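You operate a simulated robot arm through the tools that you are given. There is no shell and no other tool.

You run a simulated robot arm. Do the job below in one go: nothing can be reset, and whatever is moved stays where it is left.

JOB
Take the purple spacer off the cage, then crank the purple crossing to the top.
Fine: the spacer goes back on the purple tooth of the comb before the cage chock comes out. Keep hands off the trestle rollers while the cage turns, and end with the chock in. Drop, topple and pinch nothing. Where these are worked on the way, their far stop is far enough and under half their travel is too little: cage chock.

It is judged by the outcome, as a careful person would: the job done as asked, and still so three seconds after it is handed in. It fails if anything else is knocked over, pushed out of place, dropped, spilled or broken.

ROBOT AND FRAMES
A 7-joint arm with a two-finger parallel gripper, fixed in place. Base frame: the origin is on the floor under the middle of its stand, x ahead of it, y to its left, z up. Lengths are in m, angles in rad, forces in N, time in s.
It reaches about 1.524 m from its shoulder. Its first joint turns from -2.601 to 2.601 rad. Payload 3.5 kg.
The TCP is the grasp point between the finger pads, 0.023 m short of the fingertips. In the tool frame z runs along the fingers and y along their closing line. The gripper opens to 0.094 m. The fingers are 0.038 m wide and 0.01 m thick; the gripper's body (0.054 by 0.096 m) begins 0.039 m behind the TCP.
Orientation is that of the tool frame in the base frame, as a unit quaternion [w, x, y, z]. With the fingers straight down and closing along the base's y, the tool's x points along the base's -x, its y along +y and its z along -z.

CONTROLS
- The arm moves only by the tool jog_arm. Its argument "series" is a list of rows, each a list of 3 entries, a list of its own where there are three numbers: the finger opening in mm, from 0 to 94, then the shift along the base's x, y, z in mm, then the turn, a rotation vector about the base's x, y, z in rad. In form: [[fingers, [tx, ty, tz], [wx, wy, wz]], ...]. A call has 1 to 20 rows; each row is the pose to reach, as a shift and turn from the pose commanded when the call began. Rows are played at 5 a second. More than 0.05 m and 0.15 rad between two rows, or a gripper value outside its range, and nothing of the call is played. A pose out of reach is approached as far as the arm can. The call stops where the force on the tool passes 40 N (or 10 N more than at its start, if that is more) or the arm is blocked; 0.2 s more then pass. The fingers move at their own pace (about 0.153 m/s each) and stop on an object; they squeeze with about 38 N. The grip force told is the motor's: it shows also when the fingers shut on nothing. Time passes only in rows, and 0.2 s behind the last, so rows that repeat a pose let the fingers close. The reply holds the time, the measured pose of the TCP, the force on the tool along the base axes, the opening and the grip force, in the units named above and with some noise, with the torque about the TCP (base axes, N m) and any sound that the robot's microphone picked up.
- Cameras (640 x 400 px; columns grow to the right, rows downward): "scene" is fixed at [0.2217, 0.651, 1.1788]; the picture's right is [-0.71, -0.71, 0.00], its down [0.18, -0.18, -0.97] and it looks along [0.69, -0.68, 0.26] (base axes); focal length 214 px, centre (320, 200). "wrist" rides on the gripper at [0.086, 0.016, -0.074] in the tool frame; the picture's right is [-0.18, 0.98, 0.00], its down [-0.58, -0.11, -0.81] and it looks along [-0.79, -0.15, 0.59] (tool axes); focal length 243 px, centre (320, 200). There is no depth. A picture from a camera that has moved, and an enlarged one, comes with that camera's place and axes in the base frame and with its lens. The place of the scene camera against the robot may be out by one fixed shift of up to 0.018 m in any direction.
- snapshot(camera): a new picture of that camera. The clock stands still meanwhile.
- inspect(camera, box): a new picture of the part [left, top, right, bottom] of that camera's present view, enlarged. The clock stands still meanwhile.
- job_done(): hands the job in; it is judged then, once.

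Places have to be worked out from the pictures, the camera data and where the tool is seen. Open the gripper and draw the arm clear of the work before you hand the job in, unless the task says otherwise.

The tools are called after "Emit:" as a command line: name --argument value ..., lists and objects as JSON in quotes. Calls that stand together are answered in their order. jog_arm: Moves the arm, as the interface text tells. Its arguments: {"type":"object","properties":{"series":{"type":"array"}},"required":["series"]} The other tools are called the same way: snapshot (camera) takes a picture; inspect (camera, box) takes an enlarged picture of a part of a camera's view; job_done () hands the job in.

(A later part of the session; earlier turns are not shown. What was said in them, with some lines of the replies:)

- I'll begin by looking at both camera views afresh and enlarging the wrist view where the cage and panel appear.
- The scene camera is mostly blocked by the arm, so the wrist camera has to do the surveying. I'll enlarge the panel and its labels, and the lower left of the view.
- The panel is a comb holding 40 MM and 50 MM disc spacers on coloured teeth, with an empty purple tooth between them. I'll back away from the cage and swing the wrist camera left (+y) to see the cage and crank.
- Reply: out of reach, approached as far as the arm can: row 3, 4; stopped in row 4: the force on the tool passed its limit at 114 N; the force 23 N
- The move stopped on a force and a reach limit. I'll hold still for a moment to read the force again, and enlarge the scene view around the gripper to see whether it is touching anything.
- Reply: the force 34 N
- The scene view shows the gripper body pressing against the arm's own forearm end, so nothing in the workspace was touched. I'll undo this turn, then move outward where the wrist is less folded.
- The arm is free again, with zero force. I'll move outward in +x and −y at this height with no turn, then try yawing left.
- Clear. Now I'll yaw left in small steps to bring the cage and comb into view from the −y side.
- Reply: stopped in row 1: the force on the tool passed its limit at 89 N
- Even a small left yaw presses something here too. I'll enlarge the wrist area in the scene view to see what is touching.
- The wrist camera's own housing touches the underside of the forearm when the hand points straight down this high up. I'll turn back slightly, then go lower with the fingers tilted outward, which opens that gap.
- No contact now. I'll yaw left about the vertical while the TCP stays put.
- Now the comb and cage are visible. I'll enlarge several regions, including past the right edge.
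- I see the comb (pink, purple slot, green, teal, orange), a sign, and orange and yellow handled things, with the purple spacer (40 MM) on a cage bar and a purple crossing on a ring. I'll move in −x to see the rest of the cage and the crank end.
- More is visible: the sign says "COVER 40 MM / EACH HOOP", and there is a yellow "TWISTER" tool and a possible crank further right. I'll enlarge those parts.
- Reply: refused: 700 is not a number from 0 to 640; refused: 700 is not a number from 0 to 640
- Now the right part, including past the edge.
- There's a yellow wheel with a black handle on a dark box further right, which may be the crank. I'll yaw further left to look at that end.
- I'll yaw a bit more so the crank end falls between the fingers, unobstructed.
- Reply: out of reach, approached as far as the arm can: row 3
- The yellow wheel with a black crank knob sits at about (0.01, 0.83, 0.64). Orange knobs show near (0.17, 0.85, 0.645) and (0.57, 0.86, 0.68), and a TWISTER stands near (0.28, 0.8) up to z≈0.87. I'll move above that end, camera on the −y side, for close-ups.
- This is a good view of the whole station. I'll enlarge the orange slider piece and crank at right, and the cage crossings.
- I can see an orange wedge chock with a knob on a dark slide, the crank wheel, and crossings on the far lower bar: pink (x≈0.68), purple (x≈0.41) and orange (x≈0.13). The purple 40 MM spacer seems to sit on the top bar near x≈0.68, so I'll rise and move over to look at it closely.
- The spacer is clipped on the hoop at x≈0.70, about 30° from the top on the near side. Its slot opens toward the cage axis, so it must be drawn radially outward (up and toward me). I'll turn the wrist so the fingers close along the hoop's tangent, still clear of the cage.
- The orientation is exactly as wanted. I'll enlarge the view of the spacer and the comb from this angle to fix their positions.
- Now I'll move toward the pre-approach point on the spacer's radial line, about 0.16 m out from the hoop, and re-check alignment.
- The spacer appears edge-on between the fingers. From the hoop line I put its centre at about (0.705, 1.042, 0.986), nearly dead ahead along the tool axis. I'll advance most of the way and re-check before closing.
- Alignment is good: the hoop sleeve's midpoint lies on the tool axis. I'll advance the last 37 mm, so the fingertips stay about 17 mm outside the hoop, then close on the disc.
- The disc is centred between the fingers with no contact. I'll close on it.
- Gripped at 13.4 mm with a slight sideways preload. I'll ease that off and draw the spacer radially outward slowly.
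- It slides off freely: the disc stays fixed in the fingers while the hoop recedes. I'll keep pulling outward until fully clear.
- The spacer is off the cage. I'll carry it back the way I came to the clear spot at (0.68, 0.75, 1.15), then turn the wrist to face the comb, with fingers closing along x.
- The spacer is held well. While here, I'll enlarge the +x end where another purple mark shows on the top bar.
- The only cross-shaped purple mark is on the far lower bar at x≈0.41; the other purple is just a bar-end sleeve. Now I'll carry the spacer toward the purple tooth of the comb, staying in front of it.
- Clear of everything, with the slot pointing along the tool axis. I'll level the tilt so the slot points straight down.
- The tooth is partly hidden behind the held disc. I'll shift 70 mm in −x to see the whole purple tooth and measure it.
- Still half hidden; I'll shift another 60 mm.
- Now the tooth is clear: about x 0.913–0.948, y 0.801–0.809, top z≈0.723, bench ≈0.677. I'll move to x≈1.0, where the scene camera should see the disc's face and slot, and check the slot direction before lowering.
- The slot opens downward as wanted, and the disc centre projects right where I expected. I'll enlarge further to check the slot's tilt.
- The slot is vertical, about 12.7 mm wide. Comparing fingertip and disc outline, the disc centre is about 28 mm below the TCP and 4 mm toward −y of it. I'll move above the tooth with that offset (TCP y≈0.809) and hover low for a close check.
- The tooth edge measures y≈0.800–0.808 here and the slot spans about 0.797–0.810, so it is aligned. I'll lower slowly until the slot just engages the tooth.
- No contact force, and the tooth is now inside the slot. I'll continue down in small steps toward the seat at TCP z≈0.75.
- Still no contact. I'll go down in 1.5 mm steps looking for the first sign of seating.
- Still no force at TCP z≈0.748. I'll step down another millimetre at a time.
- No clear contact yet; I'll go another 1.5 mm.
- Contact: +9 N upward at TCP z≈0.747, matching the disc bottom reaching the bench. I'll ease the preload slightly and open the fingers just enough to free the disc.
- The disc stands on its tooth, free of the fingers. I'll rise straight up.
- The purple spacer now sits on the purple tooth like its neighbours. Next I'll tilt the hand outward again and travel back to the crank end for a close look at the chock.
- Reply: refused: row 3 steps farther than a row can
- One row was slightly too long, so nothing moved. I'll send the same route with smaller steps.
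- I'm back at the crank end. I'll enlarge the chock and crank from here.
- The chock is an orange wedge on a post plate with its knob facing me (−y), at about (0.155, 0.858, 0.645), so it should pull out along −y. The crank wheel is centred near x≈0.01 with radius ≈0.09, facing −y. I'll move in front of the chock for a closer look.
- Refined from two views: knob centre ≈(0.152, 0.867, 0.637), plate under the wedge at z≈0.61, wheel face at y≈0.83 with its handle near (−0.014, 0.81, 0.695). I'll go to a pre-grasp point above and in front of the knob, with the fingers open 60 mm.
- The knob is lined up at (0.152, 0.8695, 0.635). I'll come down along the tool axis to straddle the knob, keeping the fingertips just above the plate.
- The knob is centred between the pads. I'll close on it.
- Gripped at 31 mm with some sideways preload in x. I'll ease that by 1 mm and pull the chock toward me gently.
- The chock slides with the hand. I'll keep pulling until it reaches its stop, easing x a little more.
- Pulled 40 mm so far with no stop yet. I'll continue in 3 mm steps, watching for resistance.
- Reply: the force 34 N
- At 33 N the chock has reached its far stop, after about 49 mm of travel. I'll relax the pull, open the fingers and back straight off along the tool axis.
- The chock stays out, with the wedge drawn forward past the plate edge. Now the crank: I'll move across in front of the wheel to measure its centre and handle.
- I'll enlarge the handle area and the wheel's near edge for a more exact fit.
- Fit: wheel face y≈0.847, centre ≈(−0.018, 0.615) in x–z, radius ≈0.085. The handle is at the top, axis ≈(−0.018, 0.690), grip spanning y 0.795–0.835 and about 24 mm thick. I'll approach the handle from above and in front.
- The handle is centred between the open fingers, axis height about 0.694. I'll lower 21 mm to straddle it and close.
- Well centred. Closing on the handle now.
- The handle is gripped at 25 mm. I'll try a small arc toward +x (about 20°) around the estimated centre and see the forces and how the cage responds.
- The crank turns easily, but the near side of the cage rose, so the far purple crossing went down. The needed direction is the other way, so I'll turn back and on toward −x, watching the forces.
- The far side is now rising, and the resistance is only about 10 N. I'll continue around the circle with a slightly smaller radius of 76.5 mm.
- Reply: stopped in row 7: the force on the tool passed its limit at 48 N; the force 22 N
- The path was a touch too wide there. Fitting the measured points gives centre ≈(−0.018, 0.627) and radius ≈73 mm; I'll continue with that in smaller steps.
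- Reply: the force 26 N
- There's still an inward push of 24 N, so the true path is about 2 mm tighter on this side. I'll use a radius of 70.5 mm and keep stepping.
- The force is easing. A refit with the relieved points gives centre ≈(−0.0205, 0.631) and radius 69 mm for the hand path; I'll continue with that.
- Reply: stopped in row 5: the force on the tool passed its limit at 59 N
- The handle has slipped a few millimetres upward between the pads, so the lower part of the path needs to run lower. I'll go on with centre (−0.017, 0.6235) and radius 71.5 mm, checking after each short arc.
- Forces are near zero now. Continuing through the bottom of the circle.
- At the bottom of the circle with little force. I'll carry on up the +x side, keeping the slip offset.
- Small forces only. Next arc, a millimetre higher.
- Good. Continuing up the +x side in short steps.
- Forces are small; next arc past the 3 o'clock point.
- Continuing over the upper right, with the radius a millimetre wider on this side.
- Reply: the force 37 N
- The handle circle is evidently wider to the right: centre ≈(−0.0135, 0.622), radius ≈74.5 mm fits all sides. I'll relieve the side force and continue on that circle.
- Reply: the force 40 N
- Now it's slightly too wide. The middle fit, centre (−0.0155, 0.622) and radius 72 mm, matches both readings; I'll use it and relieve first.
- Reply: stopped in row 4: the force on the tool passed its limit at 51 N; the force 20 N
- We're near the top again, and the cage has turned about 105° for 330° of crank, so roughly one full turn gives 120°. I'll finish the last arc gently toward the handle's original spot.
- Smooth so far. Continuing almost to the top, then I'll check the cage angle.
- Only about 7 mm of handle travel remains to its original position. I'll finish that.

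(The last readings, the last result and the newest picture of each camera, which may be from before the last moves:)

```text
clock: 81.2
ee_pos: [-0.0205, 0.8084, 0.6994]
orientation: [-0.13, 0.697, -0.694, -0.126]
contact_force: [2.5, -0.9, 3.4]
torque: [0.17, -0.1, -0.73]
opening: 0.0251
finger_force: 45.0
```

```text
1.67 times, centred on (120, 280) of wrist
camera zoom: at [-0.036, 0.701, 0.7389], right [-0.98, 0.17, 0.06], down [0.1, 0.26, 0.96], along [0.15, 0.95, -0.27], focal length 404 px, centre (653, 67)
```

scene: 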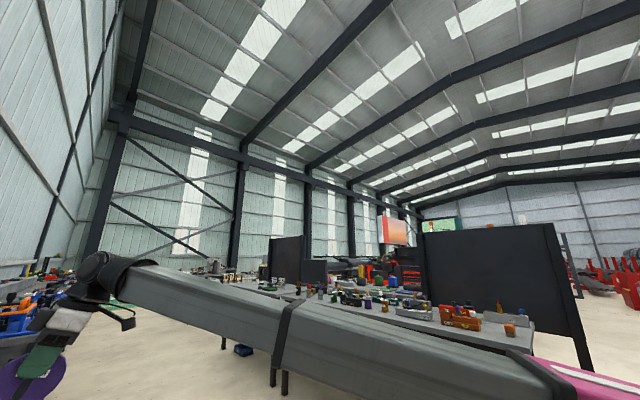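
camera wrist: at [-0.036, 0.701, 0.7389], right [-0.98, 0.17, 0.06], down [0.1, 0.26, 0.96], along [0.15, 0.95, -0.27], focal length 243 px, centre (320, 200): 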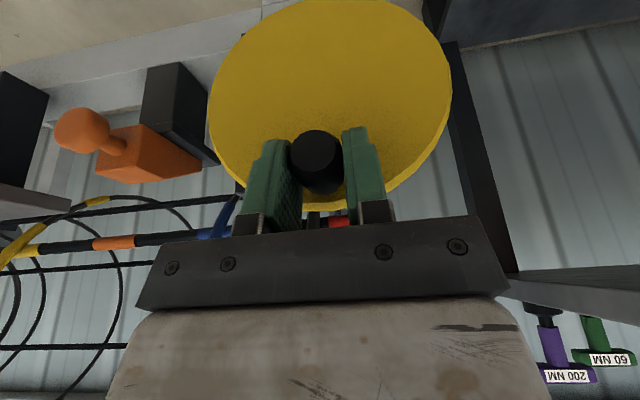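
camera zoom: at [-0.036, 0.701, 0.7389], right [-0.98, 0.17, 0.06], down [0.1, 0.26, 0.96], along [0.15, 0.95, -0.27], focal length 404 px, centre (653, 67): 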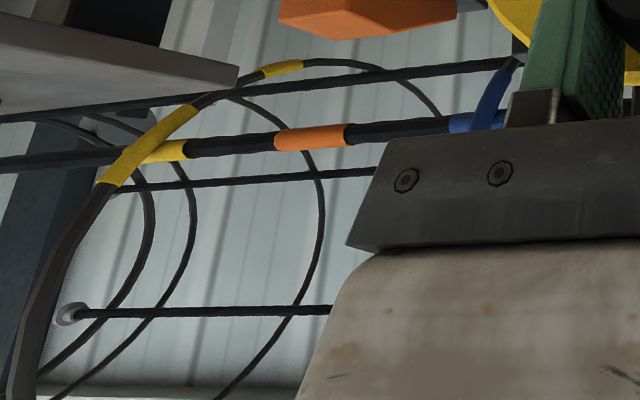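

The bars line up with their original positions within a pixel, so the cage has turned one 120° step. I'll release the handle and back off along the tool axis to check it stays.

Emit:
jog_arm --series '[[12, [0.3, 0, -0.2], [0, 0, 0]], [35, [0.3, 0, -0.2], [0, 0, 0]], [55, [0.3, 0, -0.2], [0, 0, 0]], [60, [0.3, -8, 22], [0, 0, 0]], [60, [0.3, -20, 54], [0, 0, 0]], [60, [0.3, -45, 90], [0, 0, 0]], [60, [0.3, -85, 115], [0, 0, 0]]]'

Emit:
snapshot --camera "wrist"

```text
clock: 82.8
ee_pos: [-0.0183, 0.7226, 0.8164]
orientation: [-0.13, 0.697, -0.695, -0.125]
contact_force: [0.0, 0.0, 0.1]
torque: [-0.02, 0.02, 0.01]
opening: 0.0602
finger_force: 0.2
```

```text
taken
camera wrist: at [-0.0349, 0.6154, 0.8548], right [-0.98, 0.17, 0.06], down [0.1, 0.26, 0.96], along [0.15, 0.95, -0.27], focal length 243 px, centre (320, 200)
```

wrist: 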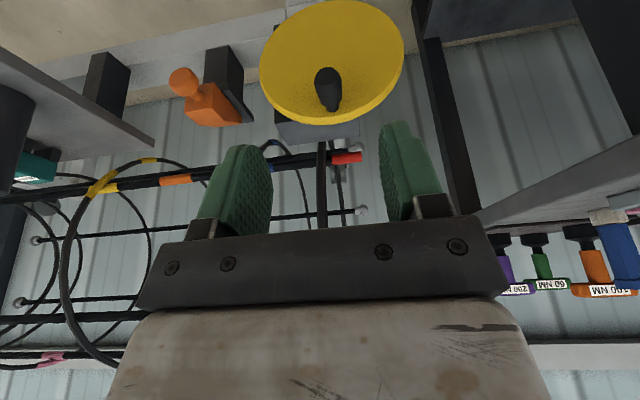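

The handle stays put. I'll rise and move along to view the top of the cage at the purple hoop.

Emit:
jog_arm --series '[[60, [10, -40, 30], [0, 0, 0]], [60, [30, -75, 60], [0, 0, 0]], [60, [60, -100, 90], [0, 0, 0]], [60, [95, -110, 120], [0, 0, 0]], [60, [135, -115, 145], [0, 0, 0]], [60, [175, -115, 170], [0, 0, 0]], [60, [215, -110, 195], [0, 0, 0]], [60, [255, -105, 215], [0, 0, 0]], [60, [300, -100, 230], [0, 0, 0]], [60, [345, -95, 240], [0, 0, 0]], [60, [390, -90, 250], [0, 0, 0]]]'

Emit:
snapshot --camera "wrist"

```text
refused: row 1 steps farther than a row can; nothing moved
```

```text
taken
camera wrist: at [-0.0349, 0.6154, 0.8548], right [-0.98, 0.17, 0.06], down [0.1, 0.26, 0.96], along [0.15, 0.95, -0.27], focal length 243 px, centre (320, 200)
```

wrist: 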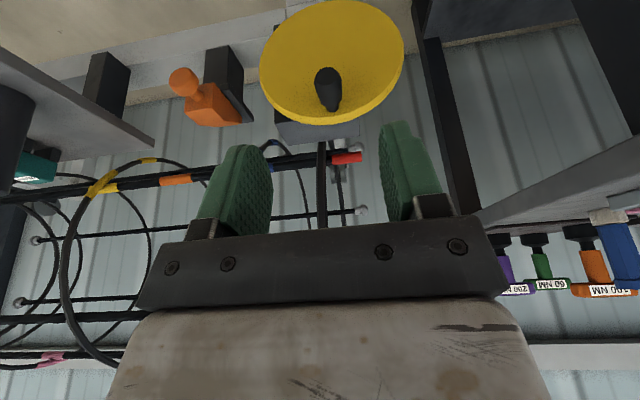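

The first row was slightly too long; resending the same route with shorter steps.

Emit:
jog_arm --series '[[60, [5, -30, 25], [0, 0, 0]], [60, [20, -60, 50], [0, 0, 0]], [60, [45, -85, 75], [0, 0, 0]], [60, [75, -100, 100], [0, 0, 0]], [60, [110, -110, 125], [0, 0, 0]], [60, [150, -115, 145], [0, 0, 0]], [60, [190, -115, 165], [0, 0, 0]], [60, [230, -110, 185], [0, 0, 0]], [60, [270, -105, 205], [0, 0, 0]], [60, [312, -100, 220], [0, 0, 0]], [60, [354, -95, 235], [0, 0, 0]], [60, [396, -90, 250], [0, 0, 0]]]'

Emit:
snapshot --camera "wrist"

```text
clock: 85.4
ee_pos: [0.376, 0.6351, 1.0649]
orientation: [-0.13, 0.697, -0.694, -0.125]
contact_force: [0.3, -0.2, 0.1]
torque: [-0.02, -0.03, 0.02]
opening: 0.0602
finger_force: 0.0
```

```text
taken
camera wrist: at [0.3609, 0.5276, 1.1042], right [-0.98, 0.17, 0.06], down [0.1, 0.26, 0.96], along [0.15, 0.95, -0.27], focal length 243 px, centre (320, 200)
```

wrist: 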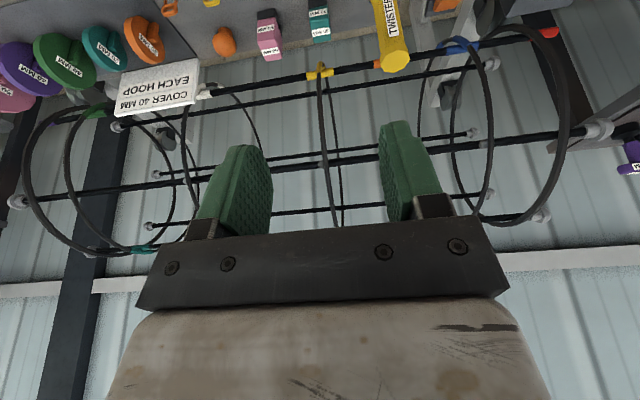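

The top bar is just hidden by the gripper bracket. Tilting the hand out a little more will bring it into view.

Emit:
jog_arm --series '[[60, [0, 0, 20], [0.13, 0, 0]], [60, [0, 0, 40], [0.26, 0, 0]], [60, [0, 0, 50], [0.34, 0, 0]]]'

Emit:
snapshot --camera "wrist"

Emit:
inspect --camera "wrist" --box '[230, 80, 430, 220]'

```text
clock: 86.2
ee_pos: [0.375, 0.6321, 1.1151]
orientation: [-0.246, 0.665, -0.663, -0.241]
contact_force: [-0.6, -0.3, -0.1]
torque: [0.02, -0.01, 0.03]
opening: 0.0601
finger_force: 0.1
```

```text
taken
camera wrist: at [0.3603, 0.5194, 1.1162], right [-0.98, 0.14, 0.11], down [0.1, -0.08, 0.99], along [0.15, 0.99, 0.06], focal length 243 px, centre (320, 200)
```

wrist: 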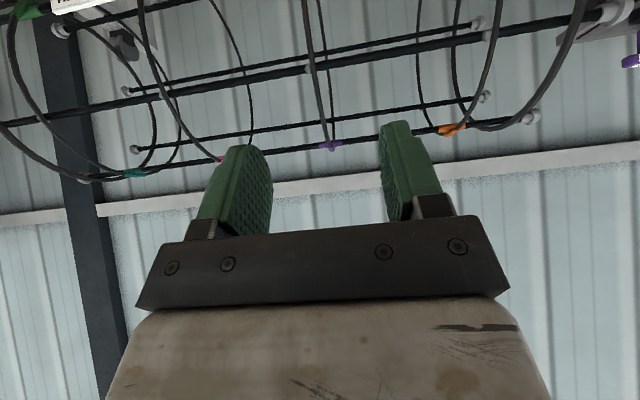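

```text
2.86 times, centred on (330, 150) of wrist
camera zoom: at [0.3603, 0.5194, 1.1162], right [-0.98, 0.14, 0.11], down [0.1, -0.08, 0.99], along [0.15, 0.99, 0.06], focal length 693 px, centre (291, 343)
```

zoom: 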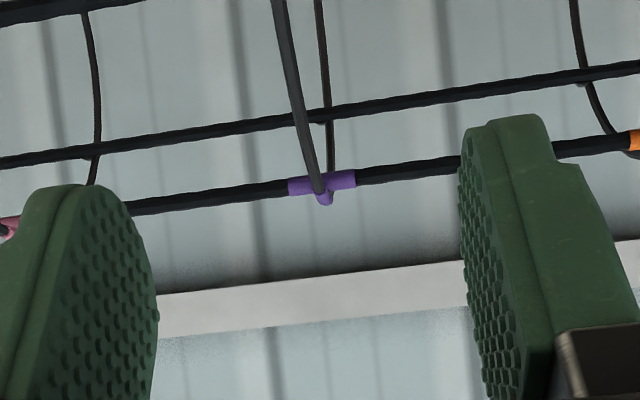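

The purple crossing is now at the top of the cage: (0.411, 1.151, 1.017), right at the highest bar position. Next I'll return to the chock, level the extra tilt, and push it back in.

Emit:
jog_arm --series '[[60, [-40, -10, -10], [-0.11, 0, 0]], [60, [-80, -15, -25], [-0.22, 0, 0]], [60, [-120, -15, -45], [-0.34, 0, 0]], [60, [-160, -12, -70], [-0.34, 0, 0]], [60, [-195, -5, -100], [-0.34, 0, 0]], [60, [-215, 5, -140], [-0.34, 0, 0]], [60, [-222, 15, -180], [-0.34, 0, 0]], [60, [-224, 30, -220], [-0.34, 0, 0]], [60, [-224, 50, -260], [-0.34, 0, 0]], [60, [-224, 75, -300], [-0.34, 0, 0]], [60, [-224, 100, -330], [-0.34, 0, 0]]]'

Emit:
snapshot --camera "wrist"

Emit:
inspect --camera "wrist" --box '[230, 0, 430, 120]'

```text
clock: 88.6
ee_pos: [0.1533, 0.7334, 0.7848]
orientation: [-0.13, 0.697, -0.695, -0.124]
contact_force: [1.0, -0.3, -0.4]
torque: [-0.02, -0.02, 0.01]
opening: 0.0603
finger_force: 0.0
```

```text
taken
camera wrist: at [0.1375, 0.6274, 0.8236], right [-0.98, 0.17, 0.06], down [0.1, 0.26, 0.96], along [0.15, 0.95, -0.27], focal length 243 px, centre (320, 200)
```

wrist: 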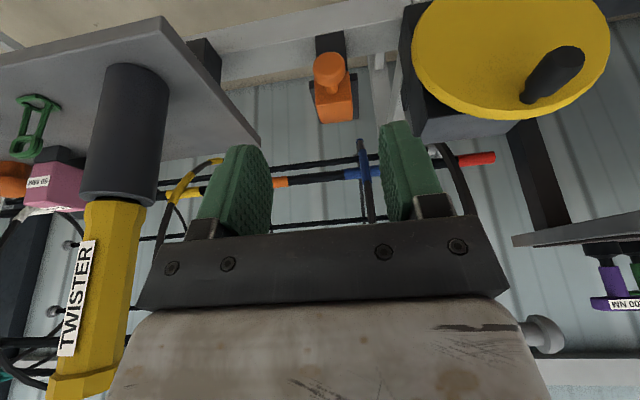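

```text
3.20 times, centred on (330, 60) of wrist
camera zoom: at [0.1375, 0.6274, 0.8236], right [-0.98, 0.17, 0.06], down [0.1, 0.26, 0.96], along [0.15, 0.95, -0.27], focal length 776 px, centre (288, 648)
```

zoom: 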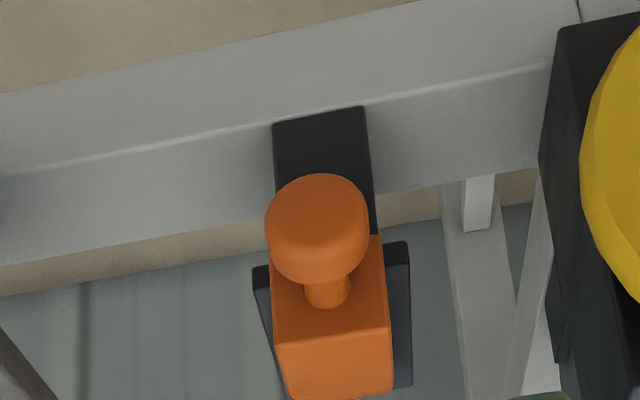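

The chock is still out where I left it. I'll move to the pre-grasp point and come down to straddle its knob at the same relative height as before.

Emit:
jog_arm --series '[[60, [-1.5, 20, -15], [0, 0, 0]], [60, [-3, 41, -30], [0, 0, 0]], [60, [-3, 52, -60], [0, 0, 0]], [60, [-3, 63, -90], [0, 0, 0]], [60, [-3, 73, -117], [0, 0, 0]], [60, [-3, 80.5, -137], [0, 0, 0]], [60, [-3, 80.5, -137], [0, 0, 0]]]'

Emit:
snapshot --camera "wrist"

Emit:
inspect --camera "wrist" --box '[220, 60, 420, 200]'

```text
clock: 90.2
ee_pos: [0.1497, 0.8129, 0.6478]
orientation: [-0.131, 0.697, -0.694, -0.125]
contact_force: [-0.6, -0.6, -0.4]
torque: [-0.02, -0.01, 0.01]
opening: 0.06
finger_force: 0.0
```

```text
taken
camera wrist: at [0.1339, 0.7065, 0.6866], right [-0.98, 0.17, 0.06], down [0.1, 0.26, 0.96], along [0.15, 0.95, -0.27], focal length 243 px, centre (320, 200)
```

wrist: 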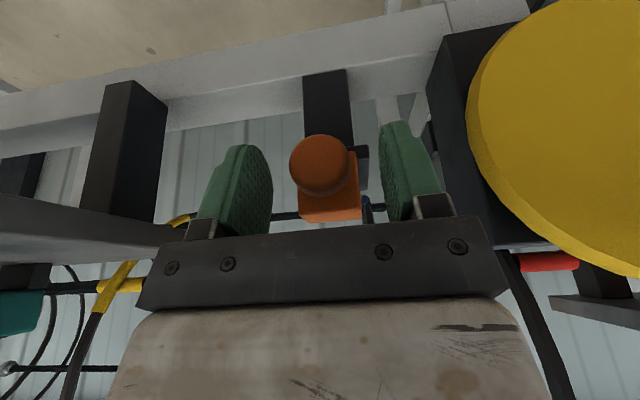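

```text
2.86 times, centred on (320, 130) of wrist
camera zoom: at [0.1339, 0.7065, 0.6866], right [-0.98, 0.17, 0.06], down [0.1, 0.26, 0.96], along [0.15, 0.95, -0.27], focal length 693 px, centre (320, 400)
```

zoom: 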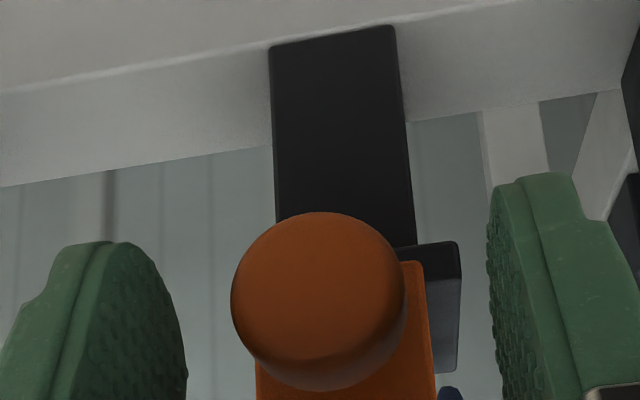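

The knob is centred between the pads. I'll close on it.

Emit:
jog_arm --series '[[45, [0, 0, 0], [0, 0, 0]], [34, [0, 0, 0], [0, 0, 0]], [25, [0, 0, 0], [0, 0, 0]], [20, [0, 0, 0], [0, 0, 0]], [20, [0, 0, 0], [0, 0, 0]]]'

```text
clock: 91.4
ee_pos: [0.1507, 0.8129, 0.6476]
orientation: [-0.13, 0.697, -0.694, -0.124]
contact_force: [11.1, -0.2, -2.6]
torque: [-0.02, -0.2, -0.19]
opening: 0.0309
finger_force: 44.6
```

Gripped at 31 mm with a +11 N side load. I'll shift +0.8 mm in x to relieve it and push the chock in along +y.

Emit:
jog_arm --series '[[20, [0.8, 0, 0], [0, 0, 0]], [20, [0.8, 5, 0], [0, 0, 0]], [20, [0.8, 10, 0], [0, 0, 0]], [20, [0.8, 15, 0], [0, 0, 0]], [20, [0.8, 20, 0], [0, 0, 0]], [20, [0.8, 25, 0], [0, 0, 0]]]'

Emit:
snapshot --camera "wrist"

```text
clock: 92.8
ee_pos: [0.1499, 0.8393, 0.6484]
orientation: [-0.129, 0.697, -0.695, -0.125]
contact_force: [3.4, -0.6, -2.8]
torque: [0.44, -0.06, -0.01]
opening: 0.0308
finger_force: 44.7
```

```text
taken
camera wrist: at [0.1349, 0.732, 0.6868], right [-0.98, 0.17, 0.06], down [0.1, 0.26, 0.96], along [0.15, 0.95, -0.27], focal length 243 px, centre (320, 200)
```

wrist: 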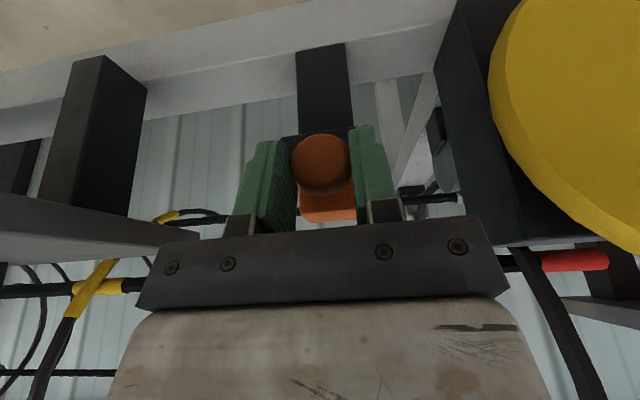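

The chock slides in smoothly, halfway now. I'll continue in small steps to the inner stop.

Emit:
jog_arm --series '[[20, [0, 5, 0], [0, 0, 0]], [20, [0, 10, 0], [0, 0, 0]], [20, [0, 15, 0], [0, 0, 0]], [20, [0, 19, 0], [0, 0, 0]], [20, [0, 22, 0], [0, 0, 0]]]'

Emit:
snapshot --camera "wrist"

```text
clock: 94.0
ee_pos: [0.1509, 0.8582, 0.6466]
orientation: [-0.129, 0.697, -0.695, -0.123]
contact_force: [4.1, -15.3, -1.0]
torque: [0.75, -0.05, -0.08]
opening: 0.0309
finger_force: 44.7
```

```text
taken
camera wrist: at [0.1348, 0.752, 0.687], right [-0.98, 0.17, 0.06], down [0.1, 0.26, 0.96], along [0.15, 0.95, -0.27], focal length 243 px, centre (320, 200)
```

wrist: 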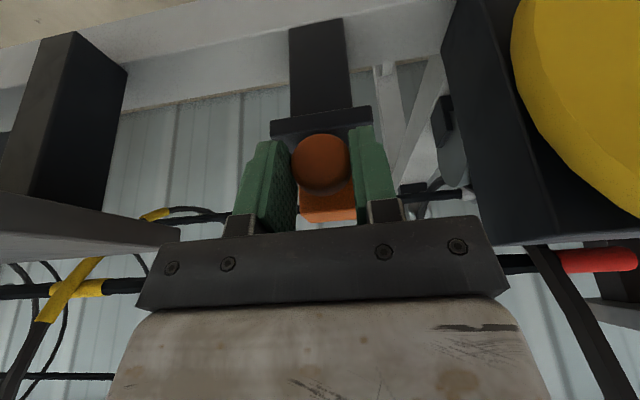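

Resistance of 15 N at y≈0.858 suggests the inner stop; the original grip position was 0.860. I'll push another 1.5 mm to be sure it is seated.

Emit:
jog_arm --series '[[20, [0, 0.8, 0], [0, 0, 0]], [20, [0, 1.5, 0], [0, 0, 0]], [20, [0, 1.5, 0], [0, 0, 0]]]'

```text
clock: 94.8
ee_pos: [0.1503, 0.8592, 0.6478]
orientation: [-0.128, 0.697, -0.694, -0.124]
contact_force: [5.9, -33.3, -1.3]
torque: [-0.47, -0.08, -0.08]
opening: 0.031
finger_force: 45.2
```

33 N with no further motion: the chock is fully in. I'll relax, open the fingers and back off along the tool axis.

Emit:
jog_arm --series '[[20, [0, -2.3, 0], [0, 0, 0]], [45, [0, -2.3, 0], [0, 0, 0]], [60, [0, -2.3, 0], [0, 0, 0]], [60, [0, -2.3, 0], [0, 0, 0]], [60, [0, -13, 28], [0, 0, 0]], [60, [0, -25, 60], [0, 0, 0]], [60, [0, -42, 100], [0, 0, 0]], [60, [0, -75, 130], [0, 0, 0]], [60, [0, -115, 155], [0, 0, 0]]]'

Emit:
snapshot --camera "wrist"

Emit:
inspect --camera "wrist" --box '[230, 0, 430, 120]'

```text
clock: 96.8
ee_pos: [0.1493, 0.7468, 0.8036]
orientation: [-0.129, 0.697, -0.694, -0.124]
contact_force: [0.0, -0.2, -0.7]
torque: [-0.04, 0.0, -0.01]
opening: 0.0597
finger_force: 0.0
```

```text
taken
camera wrist: at [0.1343, 0.6395, 0.8425], right [-0.98, 0.17, 0.06], down [0.1, 0.26, 0.96], along [0.15, 0.95, -0.27], focal length 243 px, centre (320, 200)
```

wrist: 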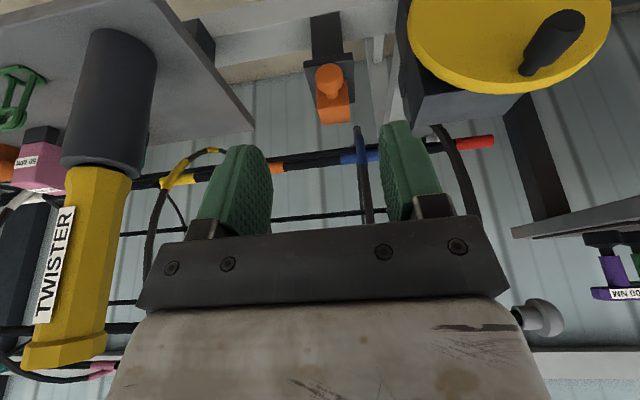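

```text
3.20 times, centred on (330, 60) of wrist
camera zoom: at [0.1343, 0.6395, 0.8425], right [-0.98, 0.17, 0.06], down [0.1, 0.26, 0.96], along [0.15, 0.95, -0.27], focal length 776 px, centre (288, 648)
```

zoom: 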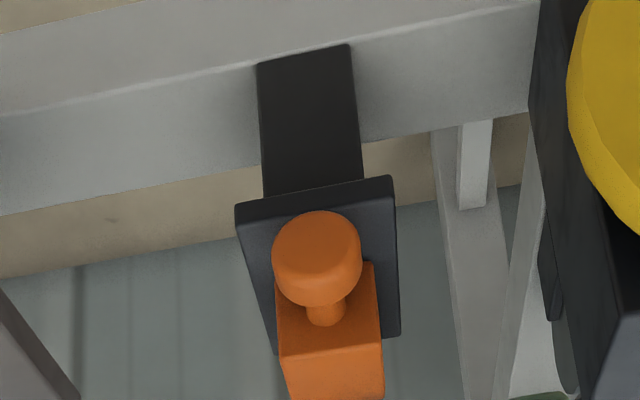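

The chock is in just as it was originally, with the plate edge showing in front. I'll withdraw up and away, then take a last look at the top of the cage.

Emit:
jog_arm --series '[[80, [0, -35, 30], [0, 0, 0]], [94, [0, -68, 60], [0, 0, 0]], [94, [2, -98, 92], [0, 0, 0]], [94, [12, -113, 133], [0, 0, 0]], [94, [38, -118, 168], [0, 0, 0]], [94, [74, -120, 198], [0, 0, 0]], [94, [114, -120, 223], [0, 0, 0]], [94, [154, -120, 245], [0.12, 0, 0]], [94, [192, -120, 270], [0.24, 0, 0]], [94, [225, -120, 300], [0.34, 0, 0]]]'

Emit:
snapshot --camera "wrist"

Emit:
inspect --camera "wrist" --box '[240, 60, 420, 200]'

```text
clock: 99.0
ee_pos: [0.3745, 0.6267, 1.1014]
orientation: [-0.247, 0.665, -0.663, -0.242]
contact_force: [0.0, -0.9, -0.3]
torque: [0.02, 0.01, 0.04]
opening: 0.094
finger_force: 0.1
```

```text
taken
camera wrist: at [0.3598, 0.5133, 1.1032], right [-0.98, 0.14, 0.11], down [0.1, -0.08, 0.99], along [0.15, 0.99, 0.06], focal length 243 px, centre (320, 200)
```

wrist: 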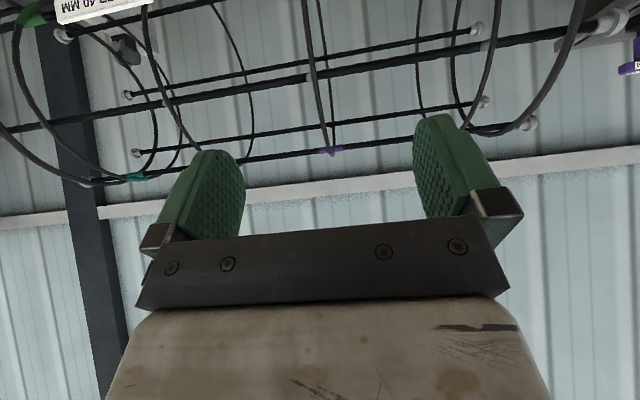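

```text
2.86 times, centred on (330, 130) of wrist
camera zoom: at [0.3598, 0.5133, 1.1032], right [-0.98, 0.14, 0.11], down [0.1, -0.08, 0.99], along [0.15, 0.99, 0.06], focal length 693 px, centre (291, 400)
```

zoom: 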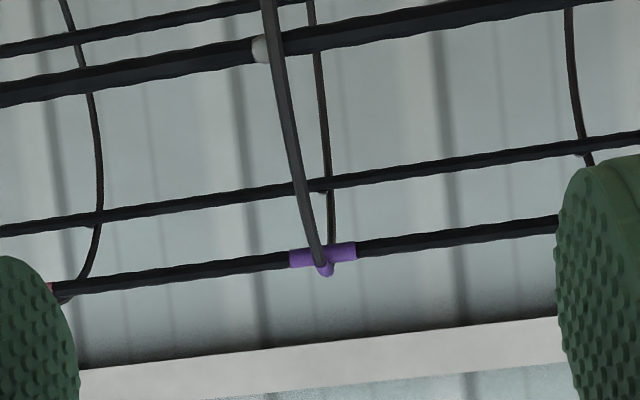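

The purple crossing is at the top, and the flanking bars agree to within about half a degree. I'll draw the arm clear of the station.

Emit:
jog_arm --series '[[94, [28, -28, -5], [0, 0, 0]], [94, [56, -56, -10], [0, 0, 0]], [94, [84, -84, -15], [0, 0, 0]], [94, [112, -112, -20], [0, 0, 0]], [94, [140, -140, -25], [0, 0, 0]], [94, [168, -168, -30], [0, 0, 0]], [94, [196, -196, -35], [0, 0, 0]], [94, [220, -220, -40], [0, 0, 0]]]'

Emit:
snapshot --camera "wrist"

Emit:
inspect --camera "wrist" --box '[0, 0, 260, 180]'

```text
clock: 100.8
ee_pos: [0.5961, 0.4068, 1.0611]
orientation: [-0.246, 0.665, -0.663, -0.24]
contact_force: [0.1, -0.4, 0.4]
torque: [0.02, 0.02, 0.01]
opening: 0.0942
finger_force: 0.1
```

```text
taken
camera wrist: at [0.5808, 0.293, 1.0619], right [-0.98, 0.14, 0.11], down [0.1, -0.08, 0.99], along [0.15, 0.99, 0.06], focal length 243 px, centre (320, 200)
```

wrist: 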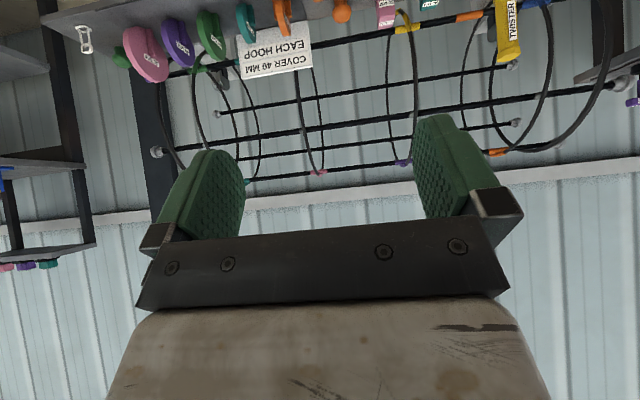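

```text
2.22 times, centred on (130, 90) of wrist
camera zoom: at [0.5808, 0.293, 1.0619], right [-0.98, 0.14, 0.11], down [0.1, -0.08, 0.99], along [0.15, 0.99, 0.06], focal length 539 px, centre (742, 444)
```

zoom: 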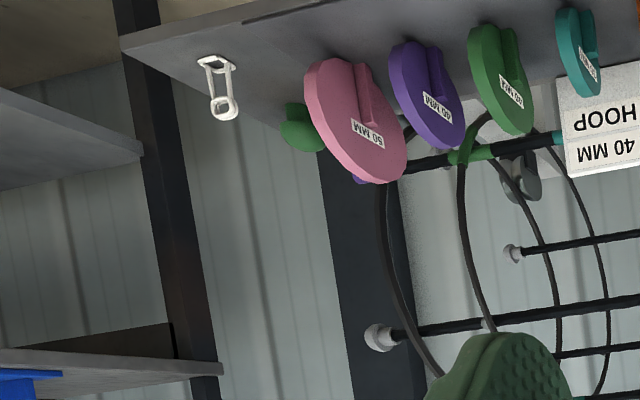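

Everything is in place: the purple spacer stands on its tooth between the pink and green ones, the purple crossing is at the top, the chock is in, the gripper is open and the arm is clear. I'm handing the job in.

Emit:
job_done

```text
The job is handed in.
```

The purple spacer is back on the purple tooth of the comb, and the purple crossing is at the top of the cage. The job is handed in; no verdict came back with it.

- **Spacer:** I drew it off its hoop and seated it on the purple tooth before touching the chock.
- **Chock:** I pulled it out to its far stop, about 49 mm. After cranking, I pushed it back in until it met its inner stop.
- **Crank:** one full turn moved the cage about 120°. Afterwards the bars on either side of the top agreed to within about half a degree. I never touched the trestle rollers.
- **Forces:** early on, the wrist camera pressed against the arm's own forearm twice. While cranking, the force limit stopped the arm three times, at 48 to 59 N, before I had the handle's circle right. I saw nothing dropped, knocked over or pushed out of place.

The gripper is open and the arm is clear of the station.
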